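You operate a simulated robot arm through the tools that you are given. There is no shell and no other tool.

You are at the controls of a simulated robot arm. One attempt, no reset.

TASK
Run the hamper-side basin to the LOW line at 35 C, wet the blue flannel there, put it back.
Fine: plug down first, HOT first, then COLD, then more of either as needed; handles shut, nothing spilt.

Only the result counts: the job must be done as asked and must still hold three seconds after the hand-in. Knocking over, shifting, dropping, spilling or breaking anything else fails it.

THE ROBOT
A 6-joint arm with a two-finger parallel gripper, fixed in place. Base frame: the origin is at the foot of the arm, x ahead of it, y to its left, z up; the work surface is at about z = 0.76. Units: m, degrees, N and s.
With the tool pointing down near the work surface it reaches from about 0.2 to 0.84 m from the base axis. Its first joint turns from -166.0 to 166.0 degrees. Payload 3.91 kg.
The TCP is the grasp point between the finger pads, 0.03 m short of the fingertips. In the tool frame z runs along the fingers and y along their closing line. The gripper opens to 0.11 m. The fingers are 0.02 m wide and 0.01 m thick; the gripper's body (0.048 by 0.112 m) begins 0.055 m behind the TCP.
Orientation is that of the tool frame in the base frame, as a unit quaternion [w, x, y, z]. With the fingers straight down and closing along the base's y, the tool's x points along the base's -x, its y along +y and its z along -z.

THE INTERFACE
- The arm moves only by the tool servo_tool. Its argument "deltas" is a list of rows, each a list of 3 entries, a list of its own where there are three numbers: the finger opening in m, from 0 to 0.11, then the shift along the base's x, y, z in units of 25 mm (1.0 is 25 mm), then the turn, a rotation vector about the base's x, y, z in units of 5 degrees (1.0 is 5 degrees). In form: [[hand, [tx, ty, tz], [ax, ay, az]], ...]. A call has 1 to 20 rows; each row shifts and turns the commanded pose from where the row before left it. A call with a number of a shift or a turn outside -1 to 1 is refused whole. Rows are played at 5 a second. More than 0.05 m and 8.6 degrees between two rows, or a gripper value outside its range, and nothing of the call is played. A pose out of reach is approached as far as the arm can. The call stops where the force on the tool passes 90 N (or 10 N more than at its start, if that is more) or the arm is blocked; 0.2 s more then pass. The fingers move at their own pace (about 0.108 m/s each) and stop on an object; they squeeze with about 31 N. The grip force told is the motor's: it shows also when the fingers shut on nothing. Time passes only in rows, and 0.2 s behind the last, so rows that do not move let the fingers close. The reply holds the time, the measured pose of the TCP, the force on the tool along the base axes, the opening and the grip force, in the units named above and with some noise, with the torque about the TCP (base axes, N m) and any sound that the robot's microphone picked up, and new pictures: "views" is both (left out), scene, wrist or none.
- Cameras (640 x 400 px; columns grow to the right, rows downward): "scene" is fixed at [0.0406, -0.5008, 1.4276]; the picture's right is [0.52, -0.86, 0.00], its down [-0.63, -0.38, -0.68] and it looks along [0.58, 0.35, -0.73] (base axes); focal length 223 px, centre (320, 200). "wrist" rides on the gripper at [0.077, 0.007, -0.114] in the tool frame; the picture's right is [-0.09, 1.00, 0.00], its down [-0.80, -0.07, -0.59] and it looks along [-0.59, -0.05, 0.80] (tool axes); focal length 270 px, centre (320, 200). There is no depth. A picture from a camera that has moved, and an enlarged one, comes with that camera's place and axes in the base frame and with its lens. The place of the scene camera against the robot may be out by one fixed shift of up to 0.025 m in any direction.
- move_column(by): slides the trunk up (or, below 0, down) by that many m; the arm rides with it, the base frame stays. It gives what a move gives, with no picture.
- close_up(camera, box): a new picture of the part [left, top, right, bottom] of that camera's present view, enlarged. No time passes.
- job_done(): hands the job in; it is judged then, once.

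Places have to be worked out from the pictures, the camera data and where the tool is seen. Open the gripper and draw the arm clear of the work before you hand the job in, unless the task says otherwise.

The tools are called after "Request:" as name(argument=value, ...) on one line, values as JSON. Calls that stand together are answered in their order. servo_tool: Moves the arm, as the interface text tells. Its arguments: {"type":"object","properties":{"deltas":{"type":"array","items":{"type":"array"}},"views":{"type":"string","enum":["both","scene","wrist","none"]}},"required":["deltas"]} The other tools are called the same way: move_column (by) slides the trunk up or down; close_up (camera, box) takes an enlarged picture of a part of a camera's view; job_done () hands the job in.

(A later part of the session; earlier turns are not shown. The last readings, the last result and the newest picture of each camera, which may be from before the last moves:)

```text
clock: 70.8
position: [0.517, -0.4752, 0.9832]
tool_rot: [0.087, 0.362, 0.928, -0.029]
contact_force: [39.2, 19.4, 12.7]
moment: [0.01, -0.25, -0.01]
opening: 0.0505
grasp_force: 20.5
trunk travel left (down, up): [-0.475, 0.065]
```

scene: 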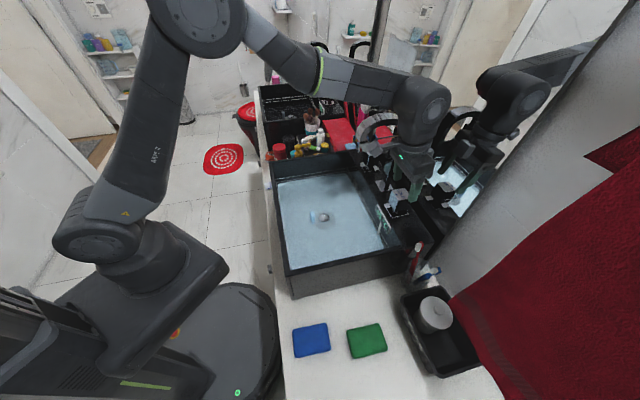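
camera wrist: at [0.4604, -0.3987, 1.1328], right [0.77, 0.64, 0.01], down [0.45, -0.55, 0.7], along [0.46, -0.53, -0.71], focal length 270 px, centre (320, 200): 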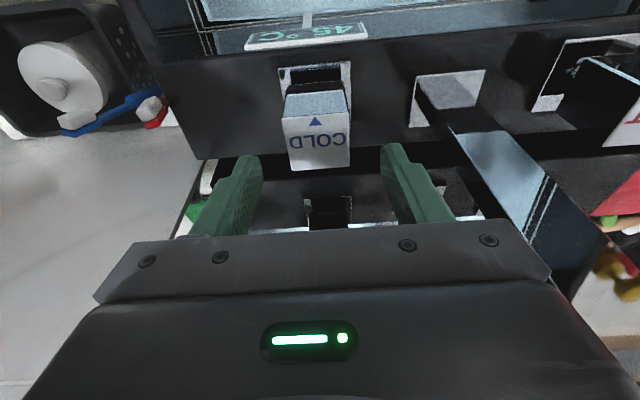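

The descent stopped early (z 0.984) and the fingers hold 51 mm instead of 40, so something is off. I look before doing anything else.

Request:
servo_tool(deltas=[[0.06, [0, 0, 0], [0, 0, -0.5]]], views="both")

Request:
close_up(camera="wrist", box=[230, 60, 422, 180])

Request:
close_up(camera="scene", box=[340, 130, 450, 270])

```text
clock: 71.2
position: [0.514, -0.4756, 0.9837]
tool_rot: [0.085, 0.383, 0.919, -0.031]
contact_force: [-1.2, 0.6, -0.4]
moment: [0.02, -0.02, 0.0]
opening: 0.0598
grasp_force: 0.0
trunk travel left (down, up): [-0.475, 0.065]
camera wrist: at [0.4519, -0.4022, 1.0821], right [0.77, 0.64, 0.02], down [0.43, -0.54, 0.73], along [0.48, -0.55, -0.69], focal length 270 px, centre (320, 200)
```

scene: 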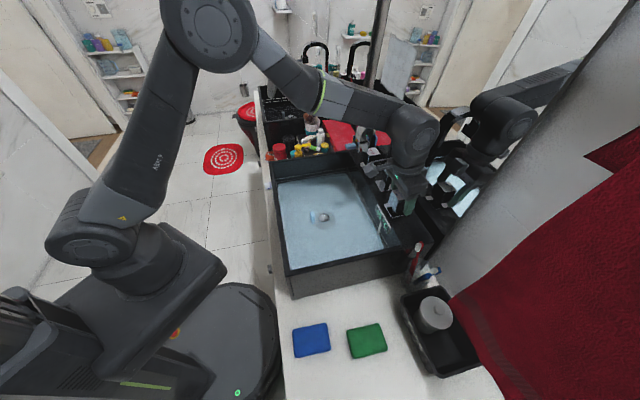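
wrist: 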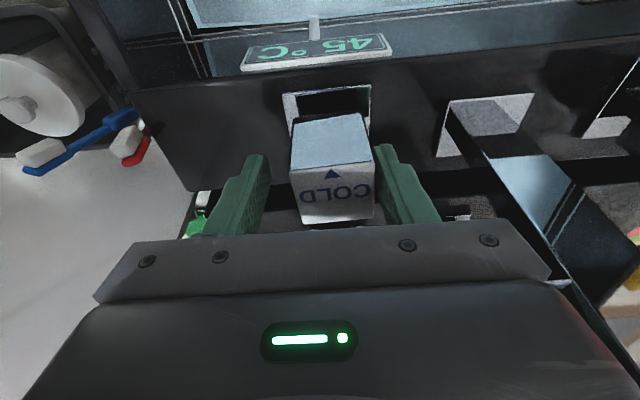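

```text
3.33 times, centred on (326, 120) of wrist
camera zoom: at [0.4519, -0.4022, 1.0821], right [0.77, 0.64, 0.02], down [0.43, -0.54, 0.73], along [0.48, -0.55, -0.69], focal length 901 px, centre (300, 467)
```

zoom: 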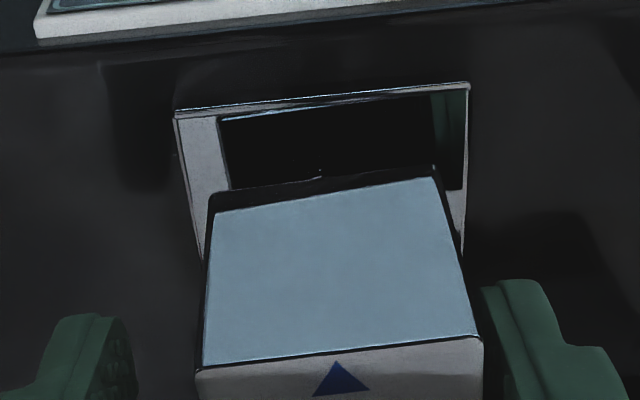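

```text
2.86 times, centred on (395, 200) of scene
camera zoom: at [0.0406, -0.5008, 1.4276], right [0.52, -0.86, 0.0], down [-0.63, -0.38, -0.68], along [0.58, 0.35, -0.73], focal length 637 px, centre (106, 200)
```

zoom: 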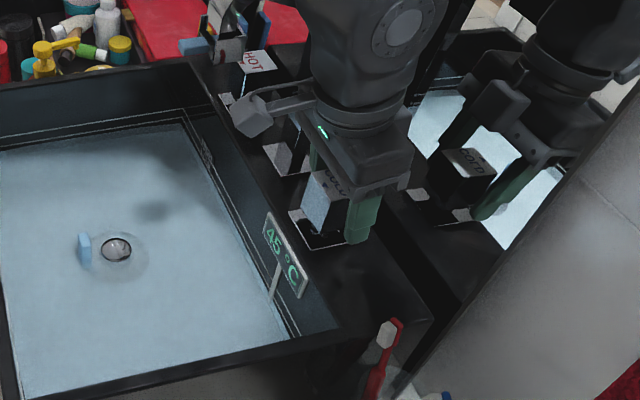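

The tool feels no force but sits 2 cm high and shifted, so another part of the arm (wrist/forearm) may be resting against the spout. I back straight up immediately and look.

Request:
servo_tool(deltas=[[0.07, [0, 0, 0.4], [0, 0, 0]], [0.07, [0, 0, 0.8], [0, 0, 0]], [0.07, [0, 0, 1], [0, 0, 0]], [0.07, [0, 0, 1], [0, 0, 0]]], views="both")

Request:
close_up(camera="scene", box=[340, 60, 450, 200])

Request:
close_up(camera="scene", box=[330, 110, 490, 210])

```text
clock: 72.2
position: [0.5206, -0.4703, 1.0428]
tool_rot: [0.067, 0.382, 0.921, -0.028]
contact_force: [0.0, 0.1, 1.1]
moment: [0.01, 0.02, 0.0]
opening: 0.0699
grasp_force: 0.0
trunk travel left (down, up): [-0.475, 0.065]
camera wrist: at [0.46, -0.3988, 1.1443], right [0.77, 0.64, 0.01], down [0.45, -0.55, 0.7], along [0.46, -0.53, -0.71], focal length 270 px, centre (320, 200)
```

scene: 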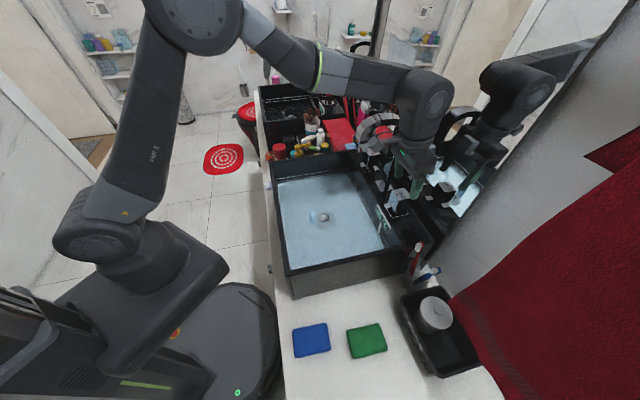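
wrist: 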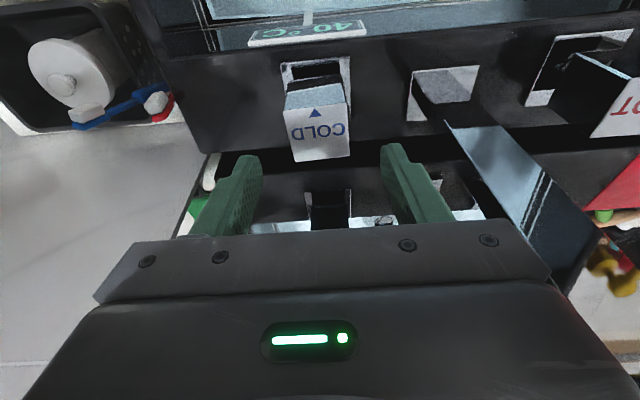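

```text
2.86 times, centred on (395, 130) of scene
camera zoom: at [0.0406, -0.5008, 1.4276], right [0.52, -0.86, 0.0], down [-0.63, -0.38, -0.68], along [0.58, 0.35, -0.73], focal length 637 px, centre (106, 400)
```

zoom: 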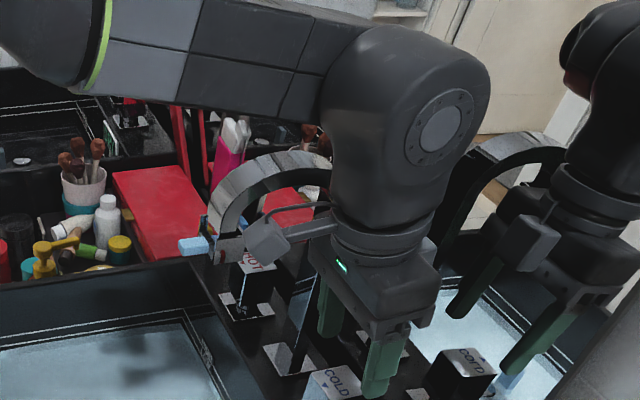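

```text
4.00 times, centred on (410, 160) of scene
camera zoom: at [0.0406, -0.5008, 1.4276], right [0.52, -0.86, 0.0], down [-0.63, -0.38, -0.68], along [0.58, 0.35, -0.73], focal length 892 px, centre (-40, 360)
```

zoom: 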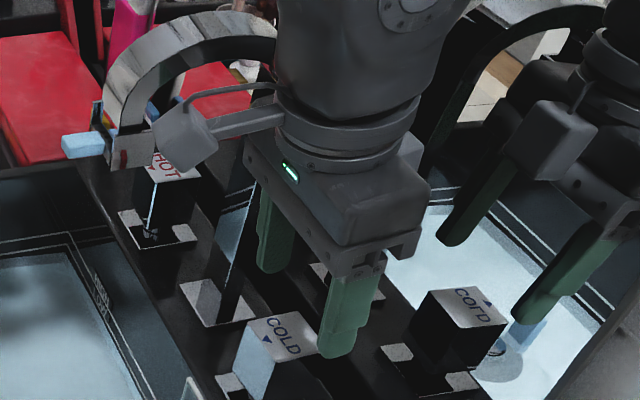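

The arm recovered when raised. The sign in the wrist view now seems to read 40 °C, so I check whether COLD got turned and is running.

Request:
close_up(camera="scene", box=[360, 190, 408, 220])

Request:
close_up(camera="scene", box=[340, 140, 404, 180])

Request:
close_up(camera="wrist", box=[200, 0, 440, 150])

Request:
close_up(camera="scene", box=[335, 160, 383, 190])

```text
13.33 times, centred on (384, 205) of scene
camera zoom: at [0.0406, -0.5008, 1.4276], right [0.52, -0.86, 0.0], down [-0.63, -0.38, -0.68], along [0.58, 0.35, -0.73], focal length 2972 px, centre (-533, 133)
```

zoom: 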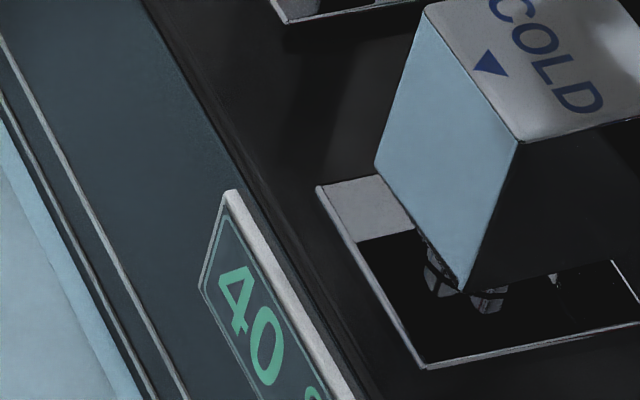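

```text
10.00 times, centred on (372, 160) of scene
camera zoom: at [0.0406, -0.5008, 1.4276], right [0.52, -0.86, 0.0], down [-0.63, -0.38, -0.68], along [0.58, 0.35, -0.73], focal length 2229 px, centre (-200, 600)
```

zoom: 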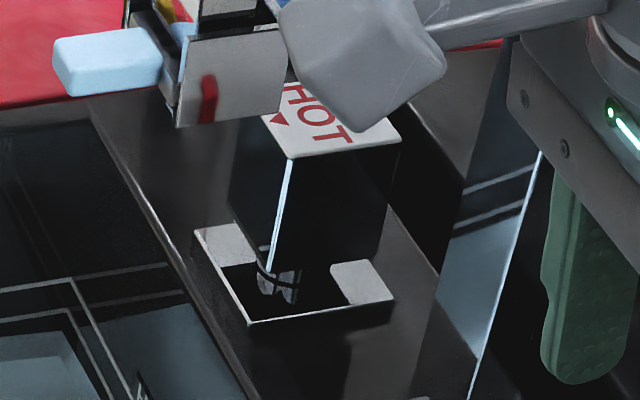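

```text
2.67 times, centred on (320, 75) of wrist
camera zoom: at [0.46, -0.3988, 1.1443], right [0.77, 0.64, 0.01], down [0.45, -0.55, 0.7], along [0.46, -0.53, -0.71], focal length 721 px, centre (320, 533)
```

zoom: 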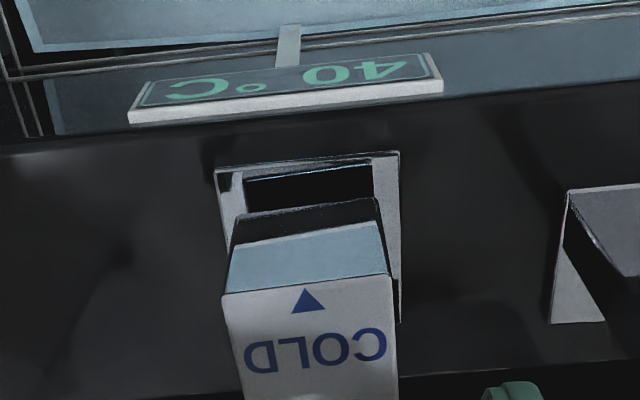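

```text
13.33 times, centred on (359, 175) of scene
camera zoom: at [0.0406, -0.5008, 1.4276], right [0.52, -0.86, 0.0], down [-0.63, -0.38, -0.68], along [0.58, 0.35, -0.73], focal length 2972 px, centre (-200, 533)
```

zoom: 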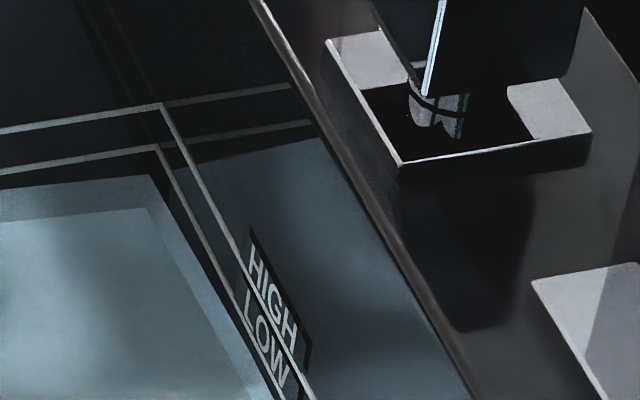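

The sign reads 40 °C without visible flow and the level is unchanged, so the water is cooling or the display steps in 5s. I lower again very gently in small steps to find where and why the arm deviates.

Request:
servo_tool(deltas=[[0.07, [0, 0, -0.6], [0, 0, 0]], [0.07, [0, 0, -0.6], [0, 0, 0]]], views="none")

Request:
servo_tool(deltas=[[0.07, [0, 0, -0.4], [0, 0, 0]], [0.07, [0, 0, -0.2], [0, 0, 0]]], views="both")

Request:
close_up(camera="scene", box=[330, 70, 490, 210])

Request:
close_up(camera="wrist", box=[440, 150, 640, 320])

```text
clock: 72.8
position: [0.5231, -0.4699, 1.0135]
tool_rot: [0.068, 0.382, 0.921, -0.028]
contact_force: [-0.6, 0.1, -0.2]
moment: [0.0, 0.01, -0.04]
opening: 0.07
grasp_force: 0.0
trunk travel left (down, up): [-0.475, 0.065]
```

```text
clock: 73.4
position: [0.5206, -0.4704, 0.998]
tool_rot: [0.067, 0.381, 0.922, -0.029]
contact_force: [0.8, 0.3, -0.6]
moment: [0.0, 0.02, 0.0]
opening: 0.0699
grasp_force: 0.0
trunk travel left (down, up): [-0.475, 0.065]
camera wrist: at [0.46, -0.399, 1.1004], right [0.77, 0.64, 0.01], down [0.45, -0.55, 0.71], along [0.46, -0.53, -0.71], focal length 270 px, centre (320, 200)
```

scene: 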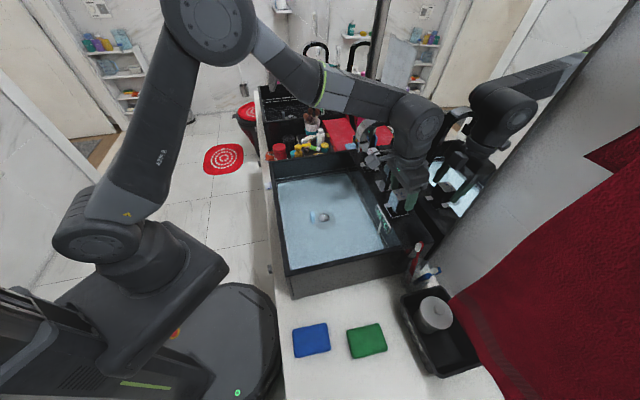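
wrist: 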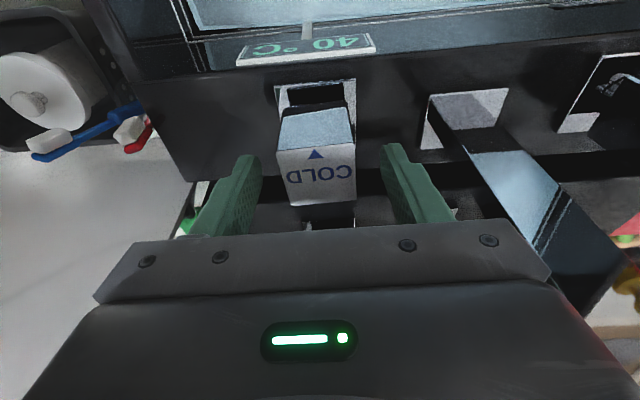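

```text
2.86 times, centred on (410, 140) of scene
camera zoom: at [0.0406, -0.5008, 1.4276], right [0.52, -0.86, 0.0], down [-0.63, -0.38, -0.68], along [0.58, 0.35, -0.73], focal length 637 px, centre (63, 371)
```

zoom: 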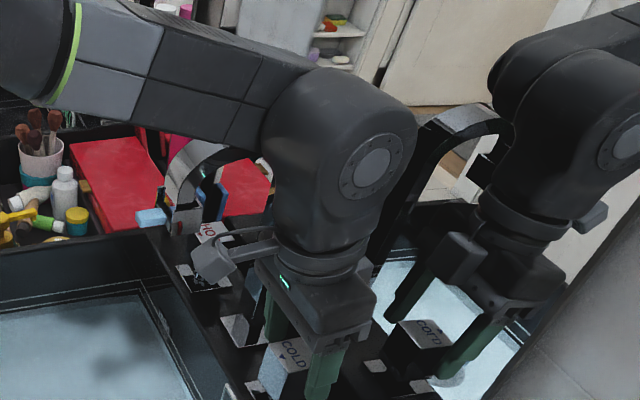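

```text
2.35 times, centred on (540, 235) of wrist
camera zoom: at [0.46, -0.399, 1.1004], right [0.77, 0.64, 0.01], down [0.45, -0.55, 0.71], along [0.46, -0.53, -0.71], focal length 636 px, centre (-198, 118)
```

zoom: 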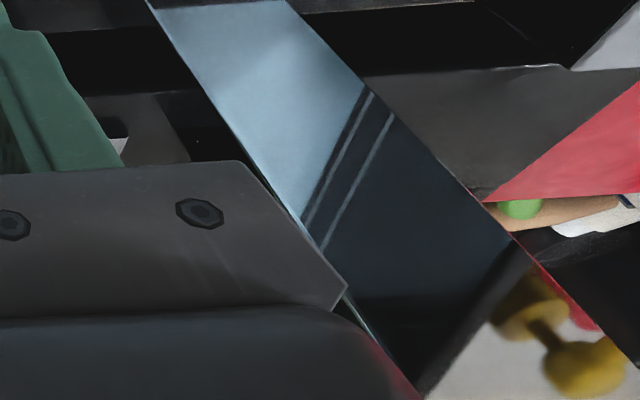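

Now I see it: the forearm passes right above the spout arch, and it touches if I go lower than about z 0.985. At the present height the fingertips still overlap the top ~1.5 cm of the knob, which is enough, so I grip here and test the turn direction.

Request:
servo_tool(deltas=[[0.055, [0, 0, 0], [0, 0, 0]], [0.03, [0, 0, 0], [0, 0, 0]], [0.03, [0, 0, 0], [0, 0, 0]]], views="wrist")

Request:
close_up(camera="scene", box=[335, 140, 431, 220])

```text
clock: 74.2
position: [0.5191, -0.4708, 0.9994]
tool_rot: [0.068, 0.382, 0.921, -0.028]
contact_force: [-3.5, -0.6, -1.8]
moment: [-0.13, -0.14, 0.03]
opening: 0.04
grasp_force: 44.8
trunk travel left (down, up): [-0.475, 0.065]
camera wrist: at [0.4597, -0.3992, 1.1004], right [0.77, 0.64, 0.01], down [0.45, -0.55, 0.71], along [0.46, -0.53, -0.71], focal length 270 px, centre (320, 200)
```

wrist: 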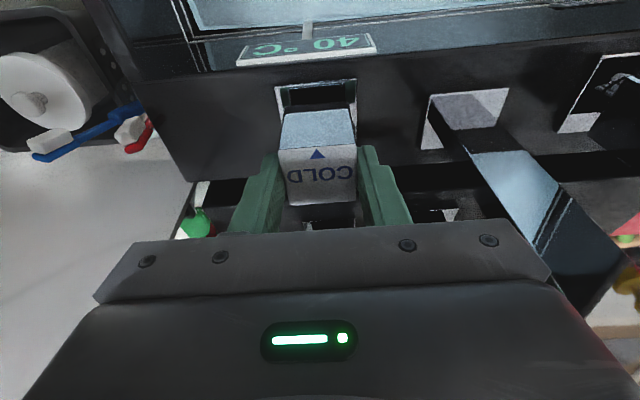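

```text
5.00 times, centred on (383, 180) of scene
camera zoom: at [0.0406, -0.5008, 1.4276], right [0.52, -0.86, 0.0], down [-0.63, -0.38, -0.68], along [0.58, 0.35, -0.73], focal length 1114 px, centre (5, 300)
```

zoom: 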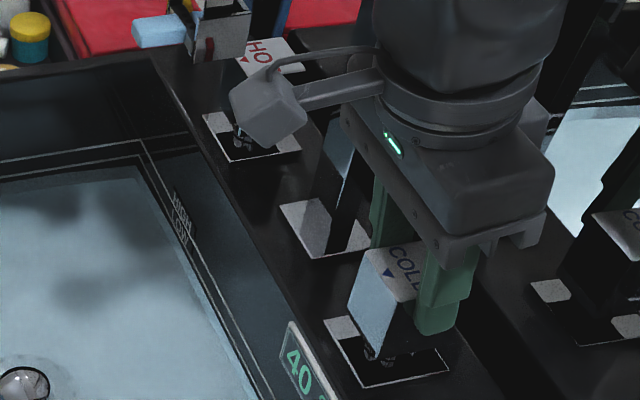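

A clean grip (0.040) with almost no side load. I test 5° counter-clockwise.

Request:
servo_tool(deltas=[[0.03, [0, 0, 0], [0, 0, 0.5]], [0.03, [0, 0, 0], [0, 0, 0.5]]], views="none")

Request:
close_up(camera="scene", box=[335, 140, 431, 220])

Request:
close_up(camera="wrist", box=[230, 60, 422, 180])

```text
clock: 74.8
position: [0.5201, -0.4714, 0.9993]
tool_rot: [0.069, 0.341, 0.937, -0.025]
contact_force: [-6.4, 0.7, -4.5]
moment: [-0.7, -0.8, -0.02]
opening: 0.0397
grasp_force: 45.2
trunk travel left (down, up): [-0.475, 0.065]
```

```text
5.00 times, centred on (383, 180) of scene
camera zoom: at [0.0406, -0.5008, 1.4276], right [0.52, -0.86, 0.0], down [-0.63, -0.38, -0.68], along [0.58, 0.35, -0.73], focal length 1114 px, centre (5, 300)
```

zoom: 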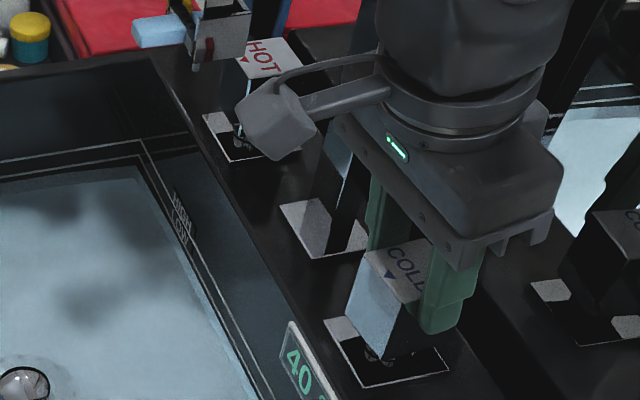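

```text
3.33 times, centred on (326, 120) of wrist
camera zoom: at [0.4537, -0.4049, 1.1004], right [0.71, 0.71, 0.01], down [0.5, -0.51, 0.7], along [0.51, -0.49, -0.71], focal length 901 px, centre (300, 467)
```

zoom: 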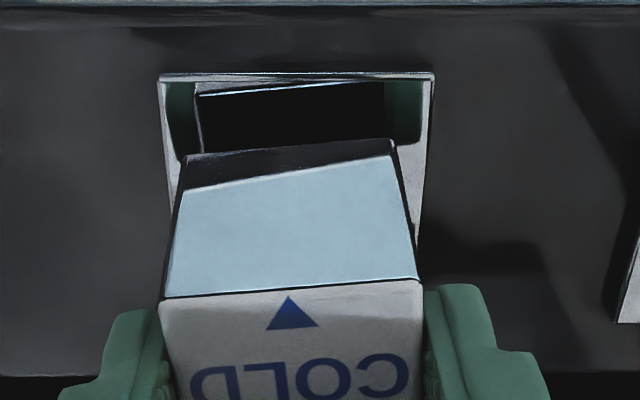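

COLD also opens counter-clockwise with no resistance. I open it to ~40° and hold one second, then check the sign and level.

Request:
servo_tool(deltas=[[0.03, [0, 0, 0], [0, 0, 1]], [0.03, [0, 0, 0], [0, 0, 1]], [0.03, [0, 0, 0], [0, 0, 1]], [0.03, [0, 0, 0], [0, 0, 1]], [0.03, [0, 0, 0], [0, 0, 1]], [0.03, [0, 0, 0], [0, 0, 1]], [0.03, [0, 0, 0], [0, 0, 1]], [0.03, [0, 0, 0], [0, 0, 0]], [0.03, [0, 0, 0], [0, 0, 0]], [0.03, [0, 0, 0], [0, 0, 0]]], views="scene")

Request:
close_up(camera="scene", box=[265, 130, 425, 230])

Request:
close_up(camera="scene", box=[335, 160, 383, 190])

Request:
close_up(camera="scene", box=[370, 200, 402, 220])

```text
clock: 77.0
position: [0.5195, -0.4709, 0.998]
tool_rot: [0.073, 0.043, 0.996, -0.003]
contact_force: [-14.4, -7.9, -3.3]
moment: [-0.15, 1.7, -0.02]
opening: 0.0398
grasp_force: 44.8
trunk travel left (down, up): [-0.475, 0.065]
```

scene: 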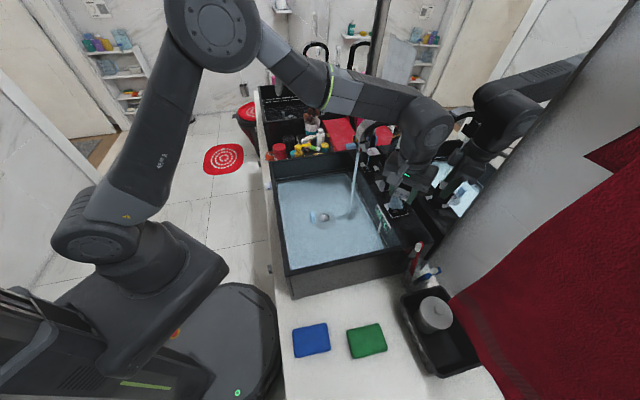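

```text
4.00 times, centred on (345, 180) of scene
camera zoom: at [0.0406, -0.5008, 1.4276], right [0.52, -0.86, 0.0], down [-0.63, -0.38, -0.68], along [0.58, 0.35, -0.73], focal length 892 px, centre (220, 280)
```

zoom: 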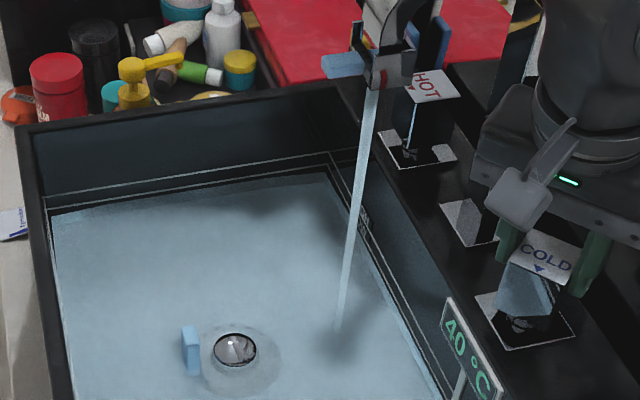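

```text
13.33 times, centred on (359, 175) of scene
camera zoom: at [0.0406, -0.5008, 1.4276], right [0.52, -0.86, 0.0], down [-0.63, -0.38, -0.68], along [0.58, 0.35, -0.73], focal length 2972 px, centre (-200, 533)
```

zoom: 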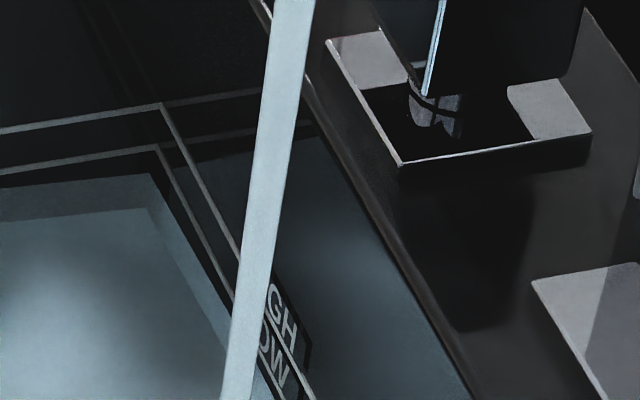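

```text
16.00 times, centred on (386, 210) of scene
camera zoom: at [0.0406, -0.5008, 1.4276], right [0.52, -0.86, 0.0], down [-0.63, -0.38, -0.68], along [0.58, 0.35, -0.73], focal length 3566 px, centre (-736, 40)
```

zoom: 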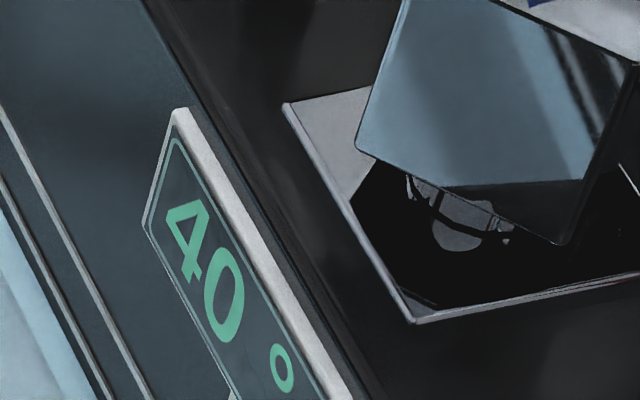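

COLD streams into the basin, sign still 40 °C. I hold ~2 s more and re-read.

Request:
servo_tool(deltas=[[0.03, [0, 0, 0], [0, 0, 0]], [0.03, [0, 0, 0], [0, 0, 0]], [0.03, [0, 0, 0], [0, 0, 0]], [0.03, [0, 0, 0], [0, 0, 0]], [0.03, [0, 0, 0], [0, 0, 0]], [0.03, [0, 0, 0], [0, 0, 0]], [0.03, [0, 0, 0], [0, 0, 0]], [0.03, [0, 0, 0], [0, 0, 0]]], views="none")

Request:
close_up(camera="scene", box=[335, 160, 383, 190])

Request:
close_up(camera="scene", box=[370, 200, 402, 220])

```text
clock: 78.8
position: [0.5202, -0.4714, 0.9992]
tool_rot: [0.075, 0.044, 0.996, -0.002]
contact_force: [-15.6, -9.4, -4.9]
moment: [-0.48, 0.62, -0.04]
opening: 0.0395
grasp_force: 44.4
trunk travel left (down, up): [-0.475, 0.065]
```

```text
13.33 times, centred on (359, 175) of scene
camera zoom: at [0.0406, -0.5008, 1.4276], right [0.52, -0.86, 0.0], down [-0.63, -0.38, -0.68], along [0.58, 0.35, -0.73], focal length 2972 px, centre (-200, 533)
```

zoom: 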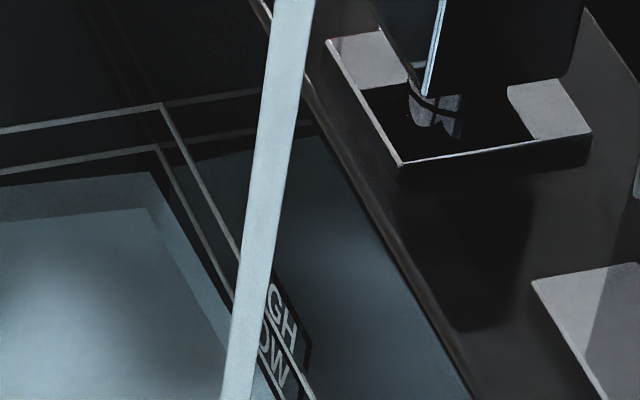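

```text
16.00 times, centred on (386, 210) of scene
camera zoom: at [0.0406, -0.5008, 1.4276], right [0.52, -0.86, 0.0], down [-0.63, -0.38, -0.68], along [0.58, 0.35, -0.73], focal length 3566 px, centre (-736, 40)
```

zoom: 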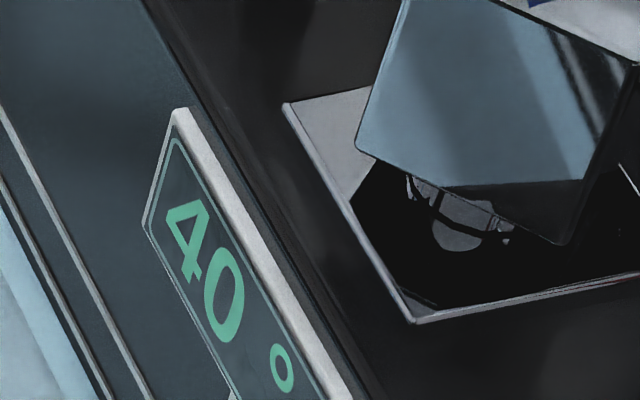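

The level rises about 1 px/s in this view and still shows 40 °C. I hold 3 s more.

Request:
servo_tool(deltas=[[0.03, [0, 0, 0], [0, 0, 0]], [0.03, [0, 0, 0], [0, 0, 0]], [0.03, [0, 0, 0], [0, 0, 0]], [0.03, [0, 0, 0], [0, 0, 0]], [0.03, [0, 0, 0], [0, 0, 0]], [0.03, [0, 0, 0], [0, 0, 0]], [0.03, [0, 0, 0], [0, 0, 0]], [0.03, [0, 0, 0], [0, 0, 0]], [0.03, [0, 0, 0], [0, 0, 0]], [0.03, [0, 0, 0], [0, 0, 0]], [0.03, [0, 0, 0], [0, 0, 0]], [0.03, [0, 0, 0], [0, 0, 0]], [0.03, [0, 0, 0], [0, 0, 0]], [0.03, [0, 0, 0], [0, 0, 0]]], views="none")

Request:
close_up(camera="scene", box=[335, 160, 383, 190])

Request:
close_up(camera="scene", box=[370, 200, 402, 220])

```text
clock: 81.8
position: [0.5188, -0.4709, 0.9981]
tool_rot: [0.074, 0.044, 0.996, -0.003]
contact_force: [-15.2, -10.7, -3.6]
moment: [-0.32, 0.24, -0.01]
opening: 0.0398
grasp_force: 45.0
trunk travel left (down, up): [-0.475, 0.065]
```

```text
13.33 times, centred on (359, 175) of scene
camera zoom: at [0.0406, -0.5008, 1.4276], right [0.52, -0.86, 0.0], down [-0.63, -0.38, -0.68], along [0.58, 0.35, -0.73], focal length 2972 px, centre (-200, 533)
```

zoom: 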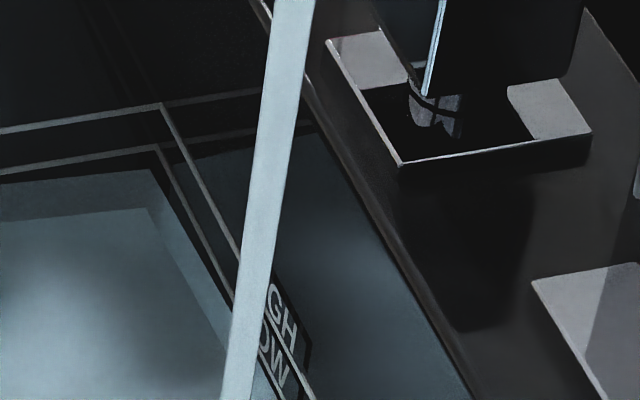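

```text
16.00 times, centred on (386, 210) of scene
camera zoom: at [0.0406, -0.5008, 1.4276], right [0.52, -0.86, 0.0], down [-0.63, -0.38, -0.68], along [0.58, 0.35, -0.73], focal length 3566 px, centre (-736, 40)
```

zoom: 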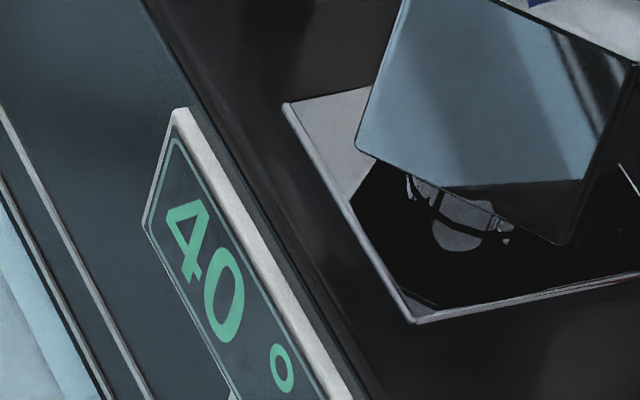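

Depth is now ~64% of LOW and the sign still reads 40 °C. I let COLD run 2 s more.

Request:
servo_tool(deltas=[[0.03, [0, 0, 0], [0, 0, 0]], [0.03, [0, 0, 0], [0, 0, 0]], [0.03, [0, 0, 0], [0, 0, 0]], [0.03, [0, 0, 0], [0, 0, 0]], [0.03, [0, 0, 0], [0, 0, 0]], [0.03, [0, 0, 0], [0, 0, 0]], [0.03, [0, 0, 0], [0, 0, 0]], [0.03, [0, 0, 0], [0, 0, 0]], [0.03, [0, 0, 0], [0, 0, 0]]], views="none")

Request:
close_up(camera="scene", box=[330, 165, 362, 185])

Request:
close_up(camera="scene", box=[370, 200, 402, 220])

```text
clock: 83.8
position: [0.5201, -0.4719, 0.9994]
tool_rot: [0.074, 0.044, 0.996, -0.002]
contact_force: [-15.9, -11.0, -2.8]
moment: [-0.35, 0.44, -0.01]
opening: 0.04
grasp_force: 45.0
trunk travel left (down, up): [-0.475, 0.065]
```

```text
16.00 times, centred on (346, 175) of scene
camera zoom: at [0.0406, -0.5008, 1.4276], right [0.52, -0.86, 0.0], down [-0.63, -0.38, -0.68], along [0.58, 0.35, -0.73], focal length 3566 px, centre (-96, 600)
```

zoom: 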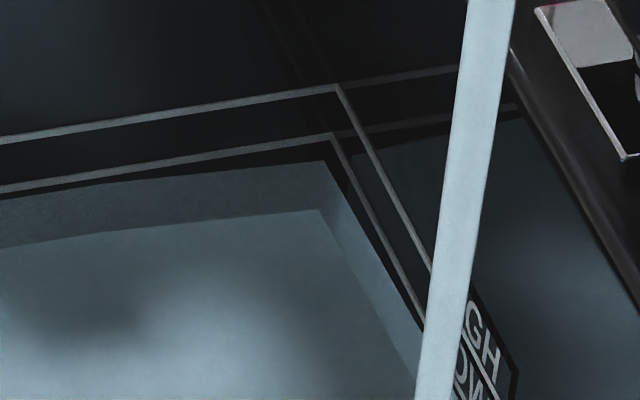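

```text
16.00 times, centred on (386, 210) of scene
camera zoom: at [0.0406, -0.5008, 1.4276], right [0.52, -0.86, 0.0], down [-0.63, -0.38, -0.68], along [0.58, 0.35, -0.73], focal length 3566 px, centre (-736, 40)
```

zoom: 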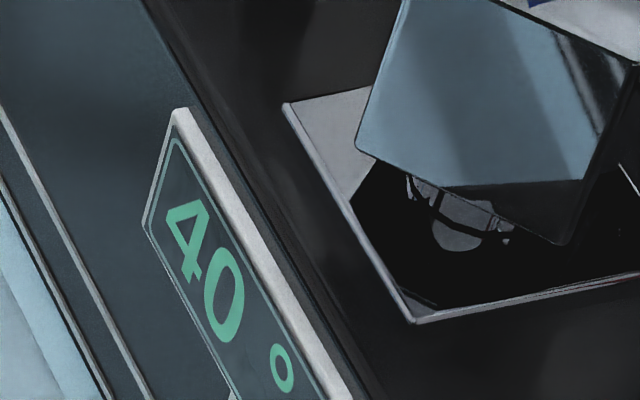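

At the right corner the level is about 2/3 of LOW depth, but towards the left the water edge looks closer to the LOW line. I check the whole far wall and the other walls to measure properly.

Request:
close_up(camera="scene", box=[270, 170, 318, 200])

Request:
close_up(camera="scene", box=[300, 165, 348, 195])

Request:
close_up(camera="scene", box=[340, 170, 400, 245])

```text
13.33 times, centred on (294, 185) of scene
camera zoom: at [0.0406, -0.5008, 1.4276], right [0.52, -0.86, 0.0], down [-0.63, -0.38, -0.68], along [0.58, 0.35, -0.73], focal length 2972 px, centre (667, 400)
```

zoom: 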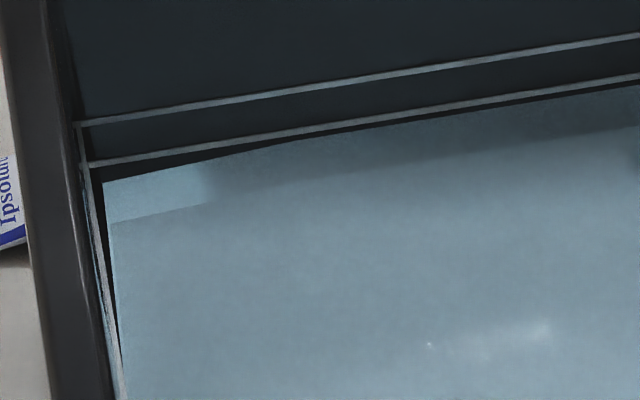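

```text
13.33 times, centred on (324, 180) of scene
camera zoom: at [0.0406, -0.5008, 1.4276], right [0.52, -0.86, 0.0], down [-0.63, -0.38, -0.68], along [0.58, 0.35, -0.73], focal length 2972 px, centre (267, 467)
```

zoom: 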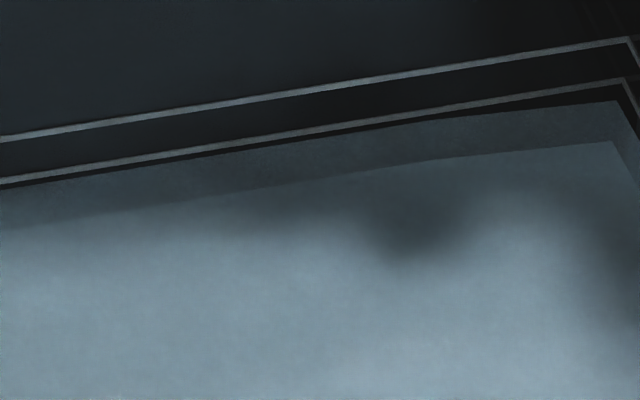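

```text
5.33 times, centred on (370, 208) of scene
camera zoom: at [0.0406, -0.5008, 1.4276], right [0.52, -0.86, 0.0], down [-0.63, -0.38, -0.68], along [0.58, 0.35, -0.73], focal length 1189 px, centre (53, 160)
```

zoom: 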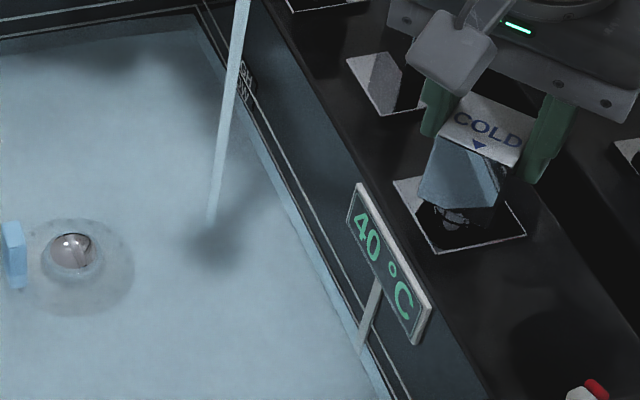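

The water outline is bowed: mid-wall it is almost at the LOW line while the corners lag, so I must not overshoot. I zoom in on the right wall and near the sign for a finer check.

Request:
close_up(camera="scene", box=[352, 180, 384, 200])

Request:
close_up(camera="scene", box=[364, 205, 396, 225])

Request:
close_up(camera="scene", box=[378, 225, 410, 260])

Request:
close_up(camera="scene", box=[300, 170, 332, 190])

```text
16.00 times, centred on (368, 190) of scene
camera zoom: at [0.0406, -0.5008, 1.4276], right [0.52, -0.86, 0.0], down [-0.63, -0.38, -0.68], along [0.58, 0.35, -0.73], focal length 3566 px, centre (-448, 360)
```

zoom: 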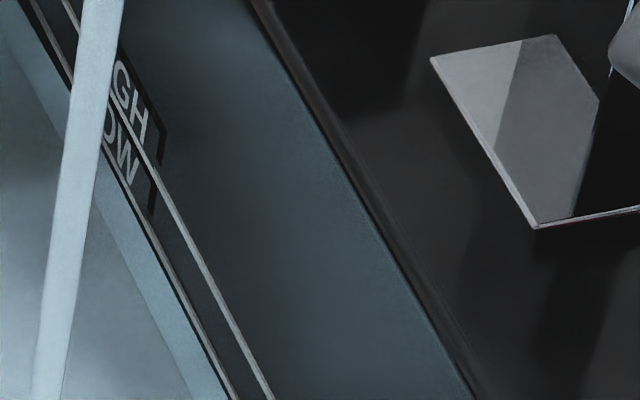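

```text
16.00 times, centred on (380, 215) of scene
camera zoom: at [0.0406, -0.5008, 1.4276], right [0.52, -0.86, 0.0], down [-0.63, -0.38, -0.68], along [0.58, 0.35, -0.73], focal length 3566 px, centre (-640, -40)
```

zoom: 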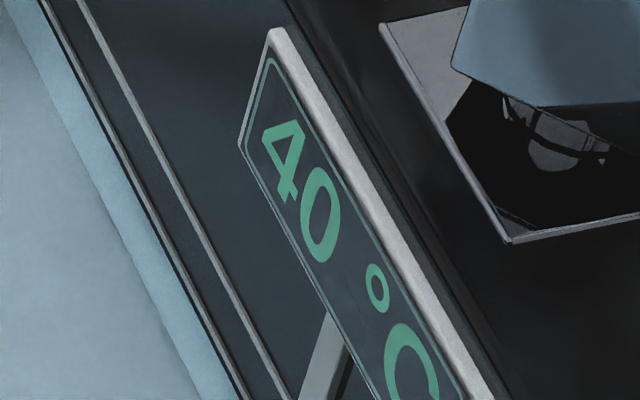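

```text
11.43 times, centred on (394, 242) of scene
camera zoom: at [0.0406, -0.5008, 1.4276], right [0.52, -0.86, 0.0], down [-0.63, -0.38, -0.68], along [0.58, 0.35, -0.73], focal length 2547 px, centre (-526, -286)
```

zoom: 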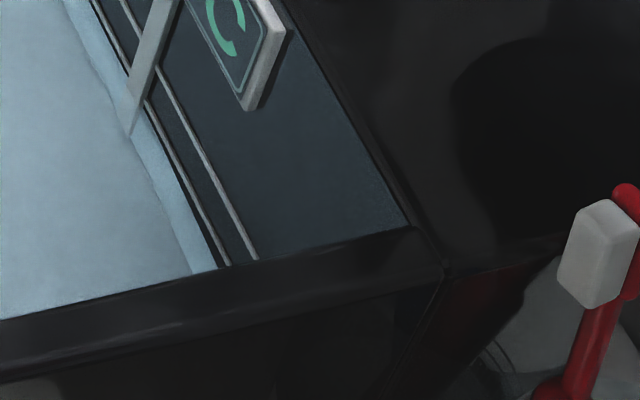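

```text
16.00 times, centred on (316, 180) of scene
camera zoom: at [0.0406, -0.5008, 1.4276], right [0.52, -0.86, 0.0], down [-0.63, -0.38, -0.68], along [0.58, 0.35, -0.73], focal length 3566 px, centre (384, 520)
```

zoom: 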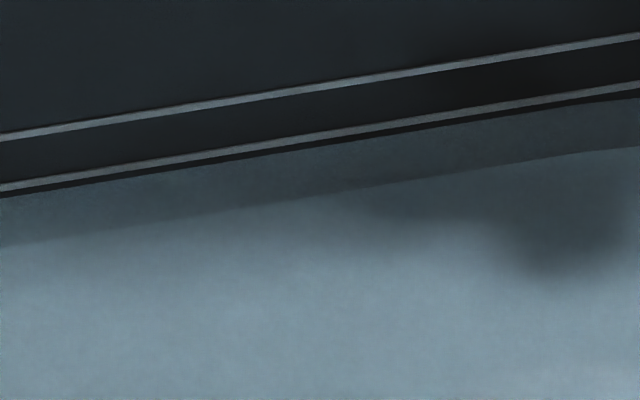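

On the mid-walls the water edge is now only ~2 mm below the LOW line (corners are just rounded), i.e. about 87% of the depth. I keep COLD running briefly, checking line and sign often.

Request:
servo_tool(deltas=[[0.03, [0, 0, 0], [0, 0, 0]], [0.03, [0, 0, 0], [0, 0, 0]], [0.03, [0, 0, 0], [0, 0, 0]], [0.03, [0, 0, 0], [0, 0, 0]], [0.03, [0, 0, 0], [0, 0, 0]], [0.03, [0, 0, 0], [0, 0, 0]]], views="none")

Request:
close_up(camera="scene", box=[300, 170, 332, 190])

Request:
close_up(camera="scene", box=[364, 205, 396, 225])

```text
clock: 85.2
position: [0.5196, -0.4707, 0.9988]
tool_rot: [0.075, 0.043, 0.996, -0.002]
contact_force: [-15.3, -10.6, -3.3]
moment: [-0.35, 0.29, -0.02]
opening: 0.0399
grasp_force: 44.9
trunk travel left (down, up): [-0.475, 0.065]
```

```text
16.00 times, centred on (316, 180) of scene
camera zoom: at [0.0406, -0.5008, 1.4276], right [0.52, -0.86, 0.0], down [-0.63, -0.38, -0.68], along [0.58, 0.35, -0.73], focal length 3566 px, centre (384, 520)
```

zoom: 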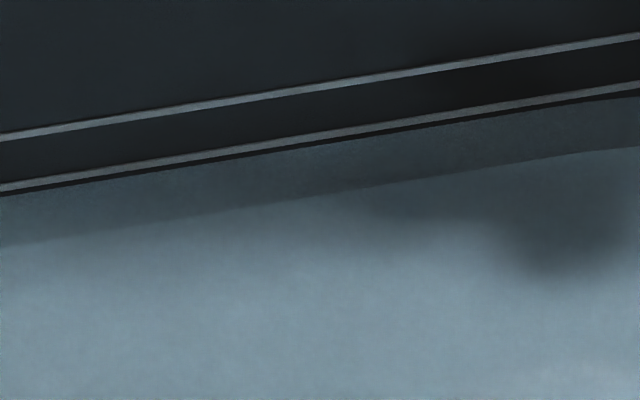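

```text
16.00 times, centred on (380, 215) of scene
camera zoom: at [0.0406, -0.5008, 1.4276], right [0.52, -0.86, 0.0], down [-0.63, -0.38, -0.68], along [0.58, 0.35, -0.73], focal length 3566 px, centre (-640, -40)
```

zoom: 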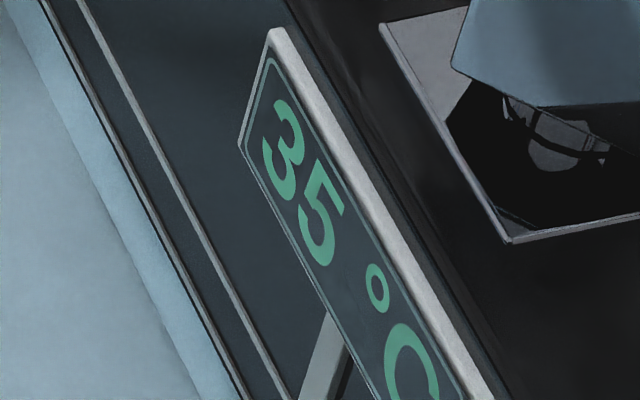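

The sign has flipped to 35 °C and the waterline is ~2.5 mm below the LOW line's centre; about 5–6 s more of COLD should bring both level and temperature right. I hold 3 s and check again.

Request:
servo_tool(deltas=[[0.03, [0, 0, 0], [0, 0, 0]], [0.03, [0, 0, 0], [0, 0, 0]], [0.03, [0, 0, 0], [0, 0, 0]], [0.03, [0, 0, 0], [0, 0, 0]], [0.03, [0, 0, 0], [0, 0, 0]], [0.03, [0, 0, 0], [0, 0, 0]], [0.03, [0, 0, 0], [0, 0, 0]], [0.03, [0, 0, 0], [0, 0, 0]], [0.03, [0, 0, 0], [0, 0, 0]], [0.03, [0, 0, 0], [0, 0, 0]], [0.03, [0, 0, 0], [0, 0, 0]], [0.03, [0, 0, 0], [0, 0, 0]], [0.03, [0, 0, 0], [0, 0, 0]]], views="none")

Request:
close_up(camera="scene", box=[300, 170, 332, 190])

Request:
close_up(camera="scene", box=[364, 205, 396, 225])

```text
clock: 88.0
position: [0.5197, -0.4708, 0.9999]
tool_rot: [0.074, 0.043, 0.996, -0.002]
contact_force: [-13.6, -12.3, -3.1]
moment: [-0.34, 0.29, -0.01]
opening: 0.0397
grasp_force: 44.8
trunk travel left (down, up): [-0.475, 0.065]
```

```text
16.00 times, centred on (316, 180) of scene
camera zoom: at [0.0406, -0.5008, 1.4276], right [0.52, -0.86, 0.0], down [-0.63, -0.38, -0.68], along [0.58, 0.35, -0.73], focal length 3566 px, centre (384, 520)
```

zoom: 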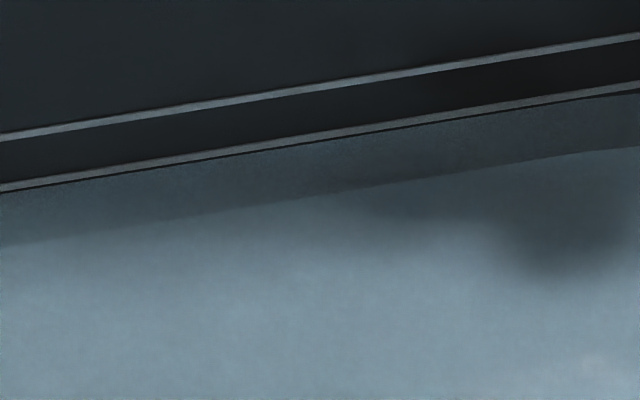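

```text
16.00 times, centred on (380, 215) of scene
camera zoom: at [0.0406, -0.5008, 1.4276], right [0.52, -0.86, 0.0], down [-0.63, -0.38, -0.68], along [0.58, 0.35, -0.73], focal length 3566 px, centre (-640, -40)
```

zoom: 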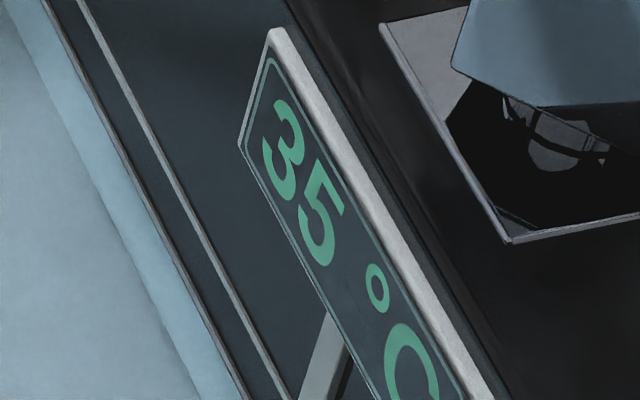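

The water edge is almost touching the LOW line and the sign says 35 °C. I hold ~1.8 s more and then turn COLD shut against its stop.

Request:
servo_tool(deltas=[[0.03, [0, 0, 0], [0, 0, 0]], [0.03, [0, 0, 0], [0, 0, 0]], [0.03, [0, 0, 0], [0, 0, 0]], [0.03, [0, 0, 0], [0, 0, 0]], [0.03, [0, 0, 0], [0, 0, 0]], [0.03, [0, 0, 0], [0, 0, 0]], [0.03, [0, 0, 0], [0, 0, 0]], [0.03, [0, 0, 0], [0, 0, 0]], [0.03, [0, 0, 0], [0, 0, -1]], [0.03, [0, 0, 0], [0, 0, -1]], [0.03, [0, 0, 0], [0, 0, -1]], [0.03, [0, 0, 0], [0, 0, -1]], [0.03, [0, 0, 0], [0, 0, -1]], [0.03, [0, 0, 0], [0, 0, -1]], [0.03, [0, 0, 0], [0, 0, -1]], [0.03, [0, 0, 0], [0, 0, -1]], [0.03, [0, 0, 0], [0, 0, -0.4]]], views="both")

Request:
close_up(camera="scene", box=[300, 170, 332, 190])

Request:
close_up(camera="scene", box=[364, 205, 396, 225])

Request:
close_up(camera="scene", box=[265, 130, 425, 230])

```text
clock: 91.6
position: [0.5215, -0.4702, 0.999]
tool_rot: [0.068, 0.397, 0.915, -0.029]
contact_force: [-14.1, -4.2, -3.5]
moment: [-0.2, -0.04, 1.53]
opening: 0.0401
grasp_force: 45.0
trunk travel left (down, up): [-0.475, 0.065]
camera wrist: at [0.4624, -0.3974, 1.1004], right [0.79, 0.62, 0.01], down [0.43, -0.56, 0.71], along [0.44, -0.55, -0.71], focal length 270 px, centre (320, 200)
```

scene: 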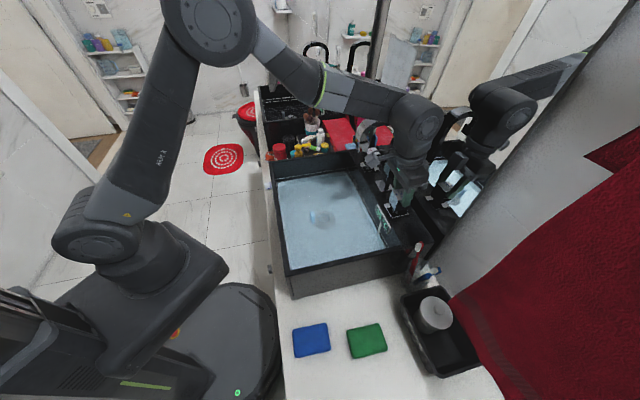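
wrist: 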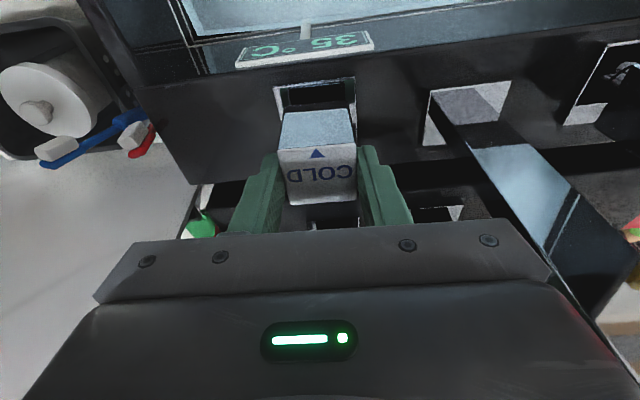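

```text
16.00 times, centred on (316, 180) of scene
camera zoom: at [0.0406, -0.5008, 1.4276], right [0.52, -0.86, 0.0], down [-0.63, -0.38, -0.68], along [0.58, 0.35, -0.73], focal length 3566 px, centre (384, 520)
```

zoom: 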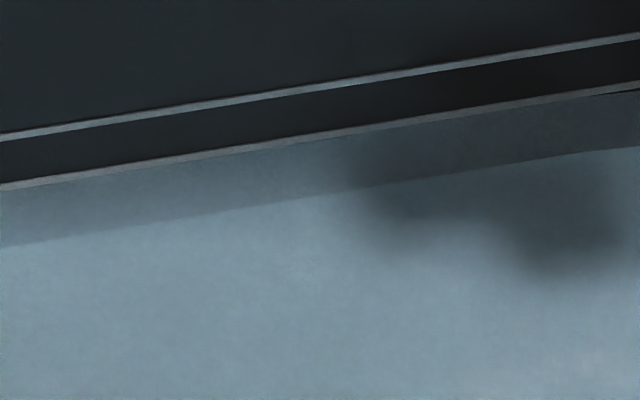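

```text
16.00 times, centred on (380, 215) of scene
camera zoom: at [0.0406, -0.5008, 1.4276], right [0.52, -0.86, 0.0], down [-0.63, -0.38, -0.68], along [0.58, 0.35, -0.73], focal length 3566 px, centre (-640, -40)
```

zoom: 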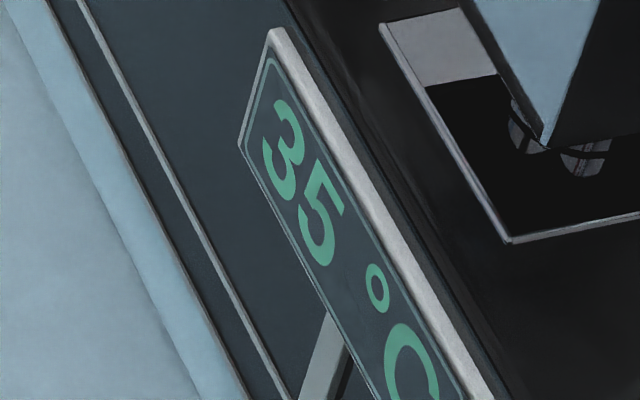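

```text
4.00 times, centred on (345, 180) of scene
camera zoom: at [0.0406, -0.5008, 1.4276], right [0.52, -0.86, 0.0], down [-0.63, -0.38, -0.68], along [0.58, 0.35, -0.73], focal length 892 px, centre (220, 280)
```

zoom: 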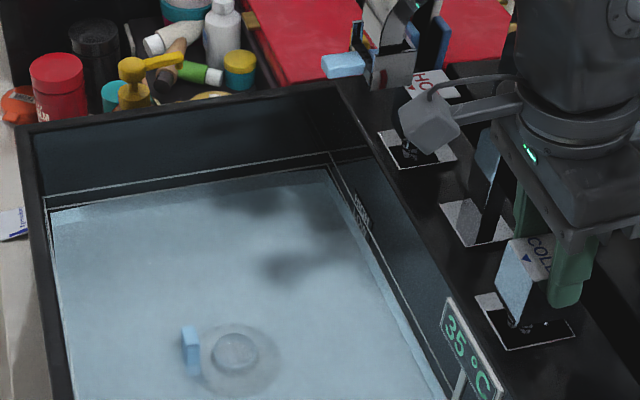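

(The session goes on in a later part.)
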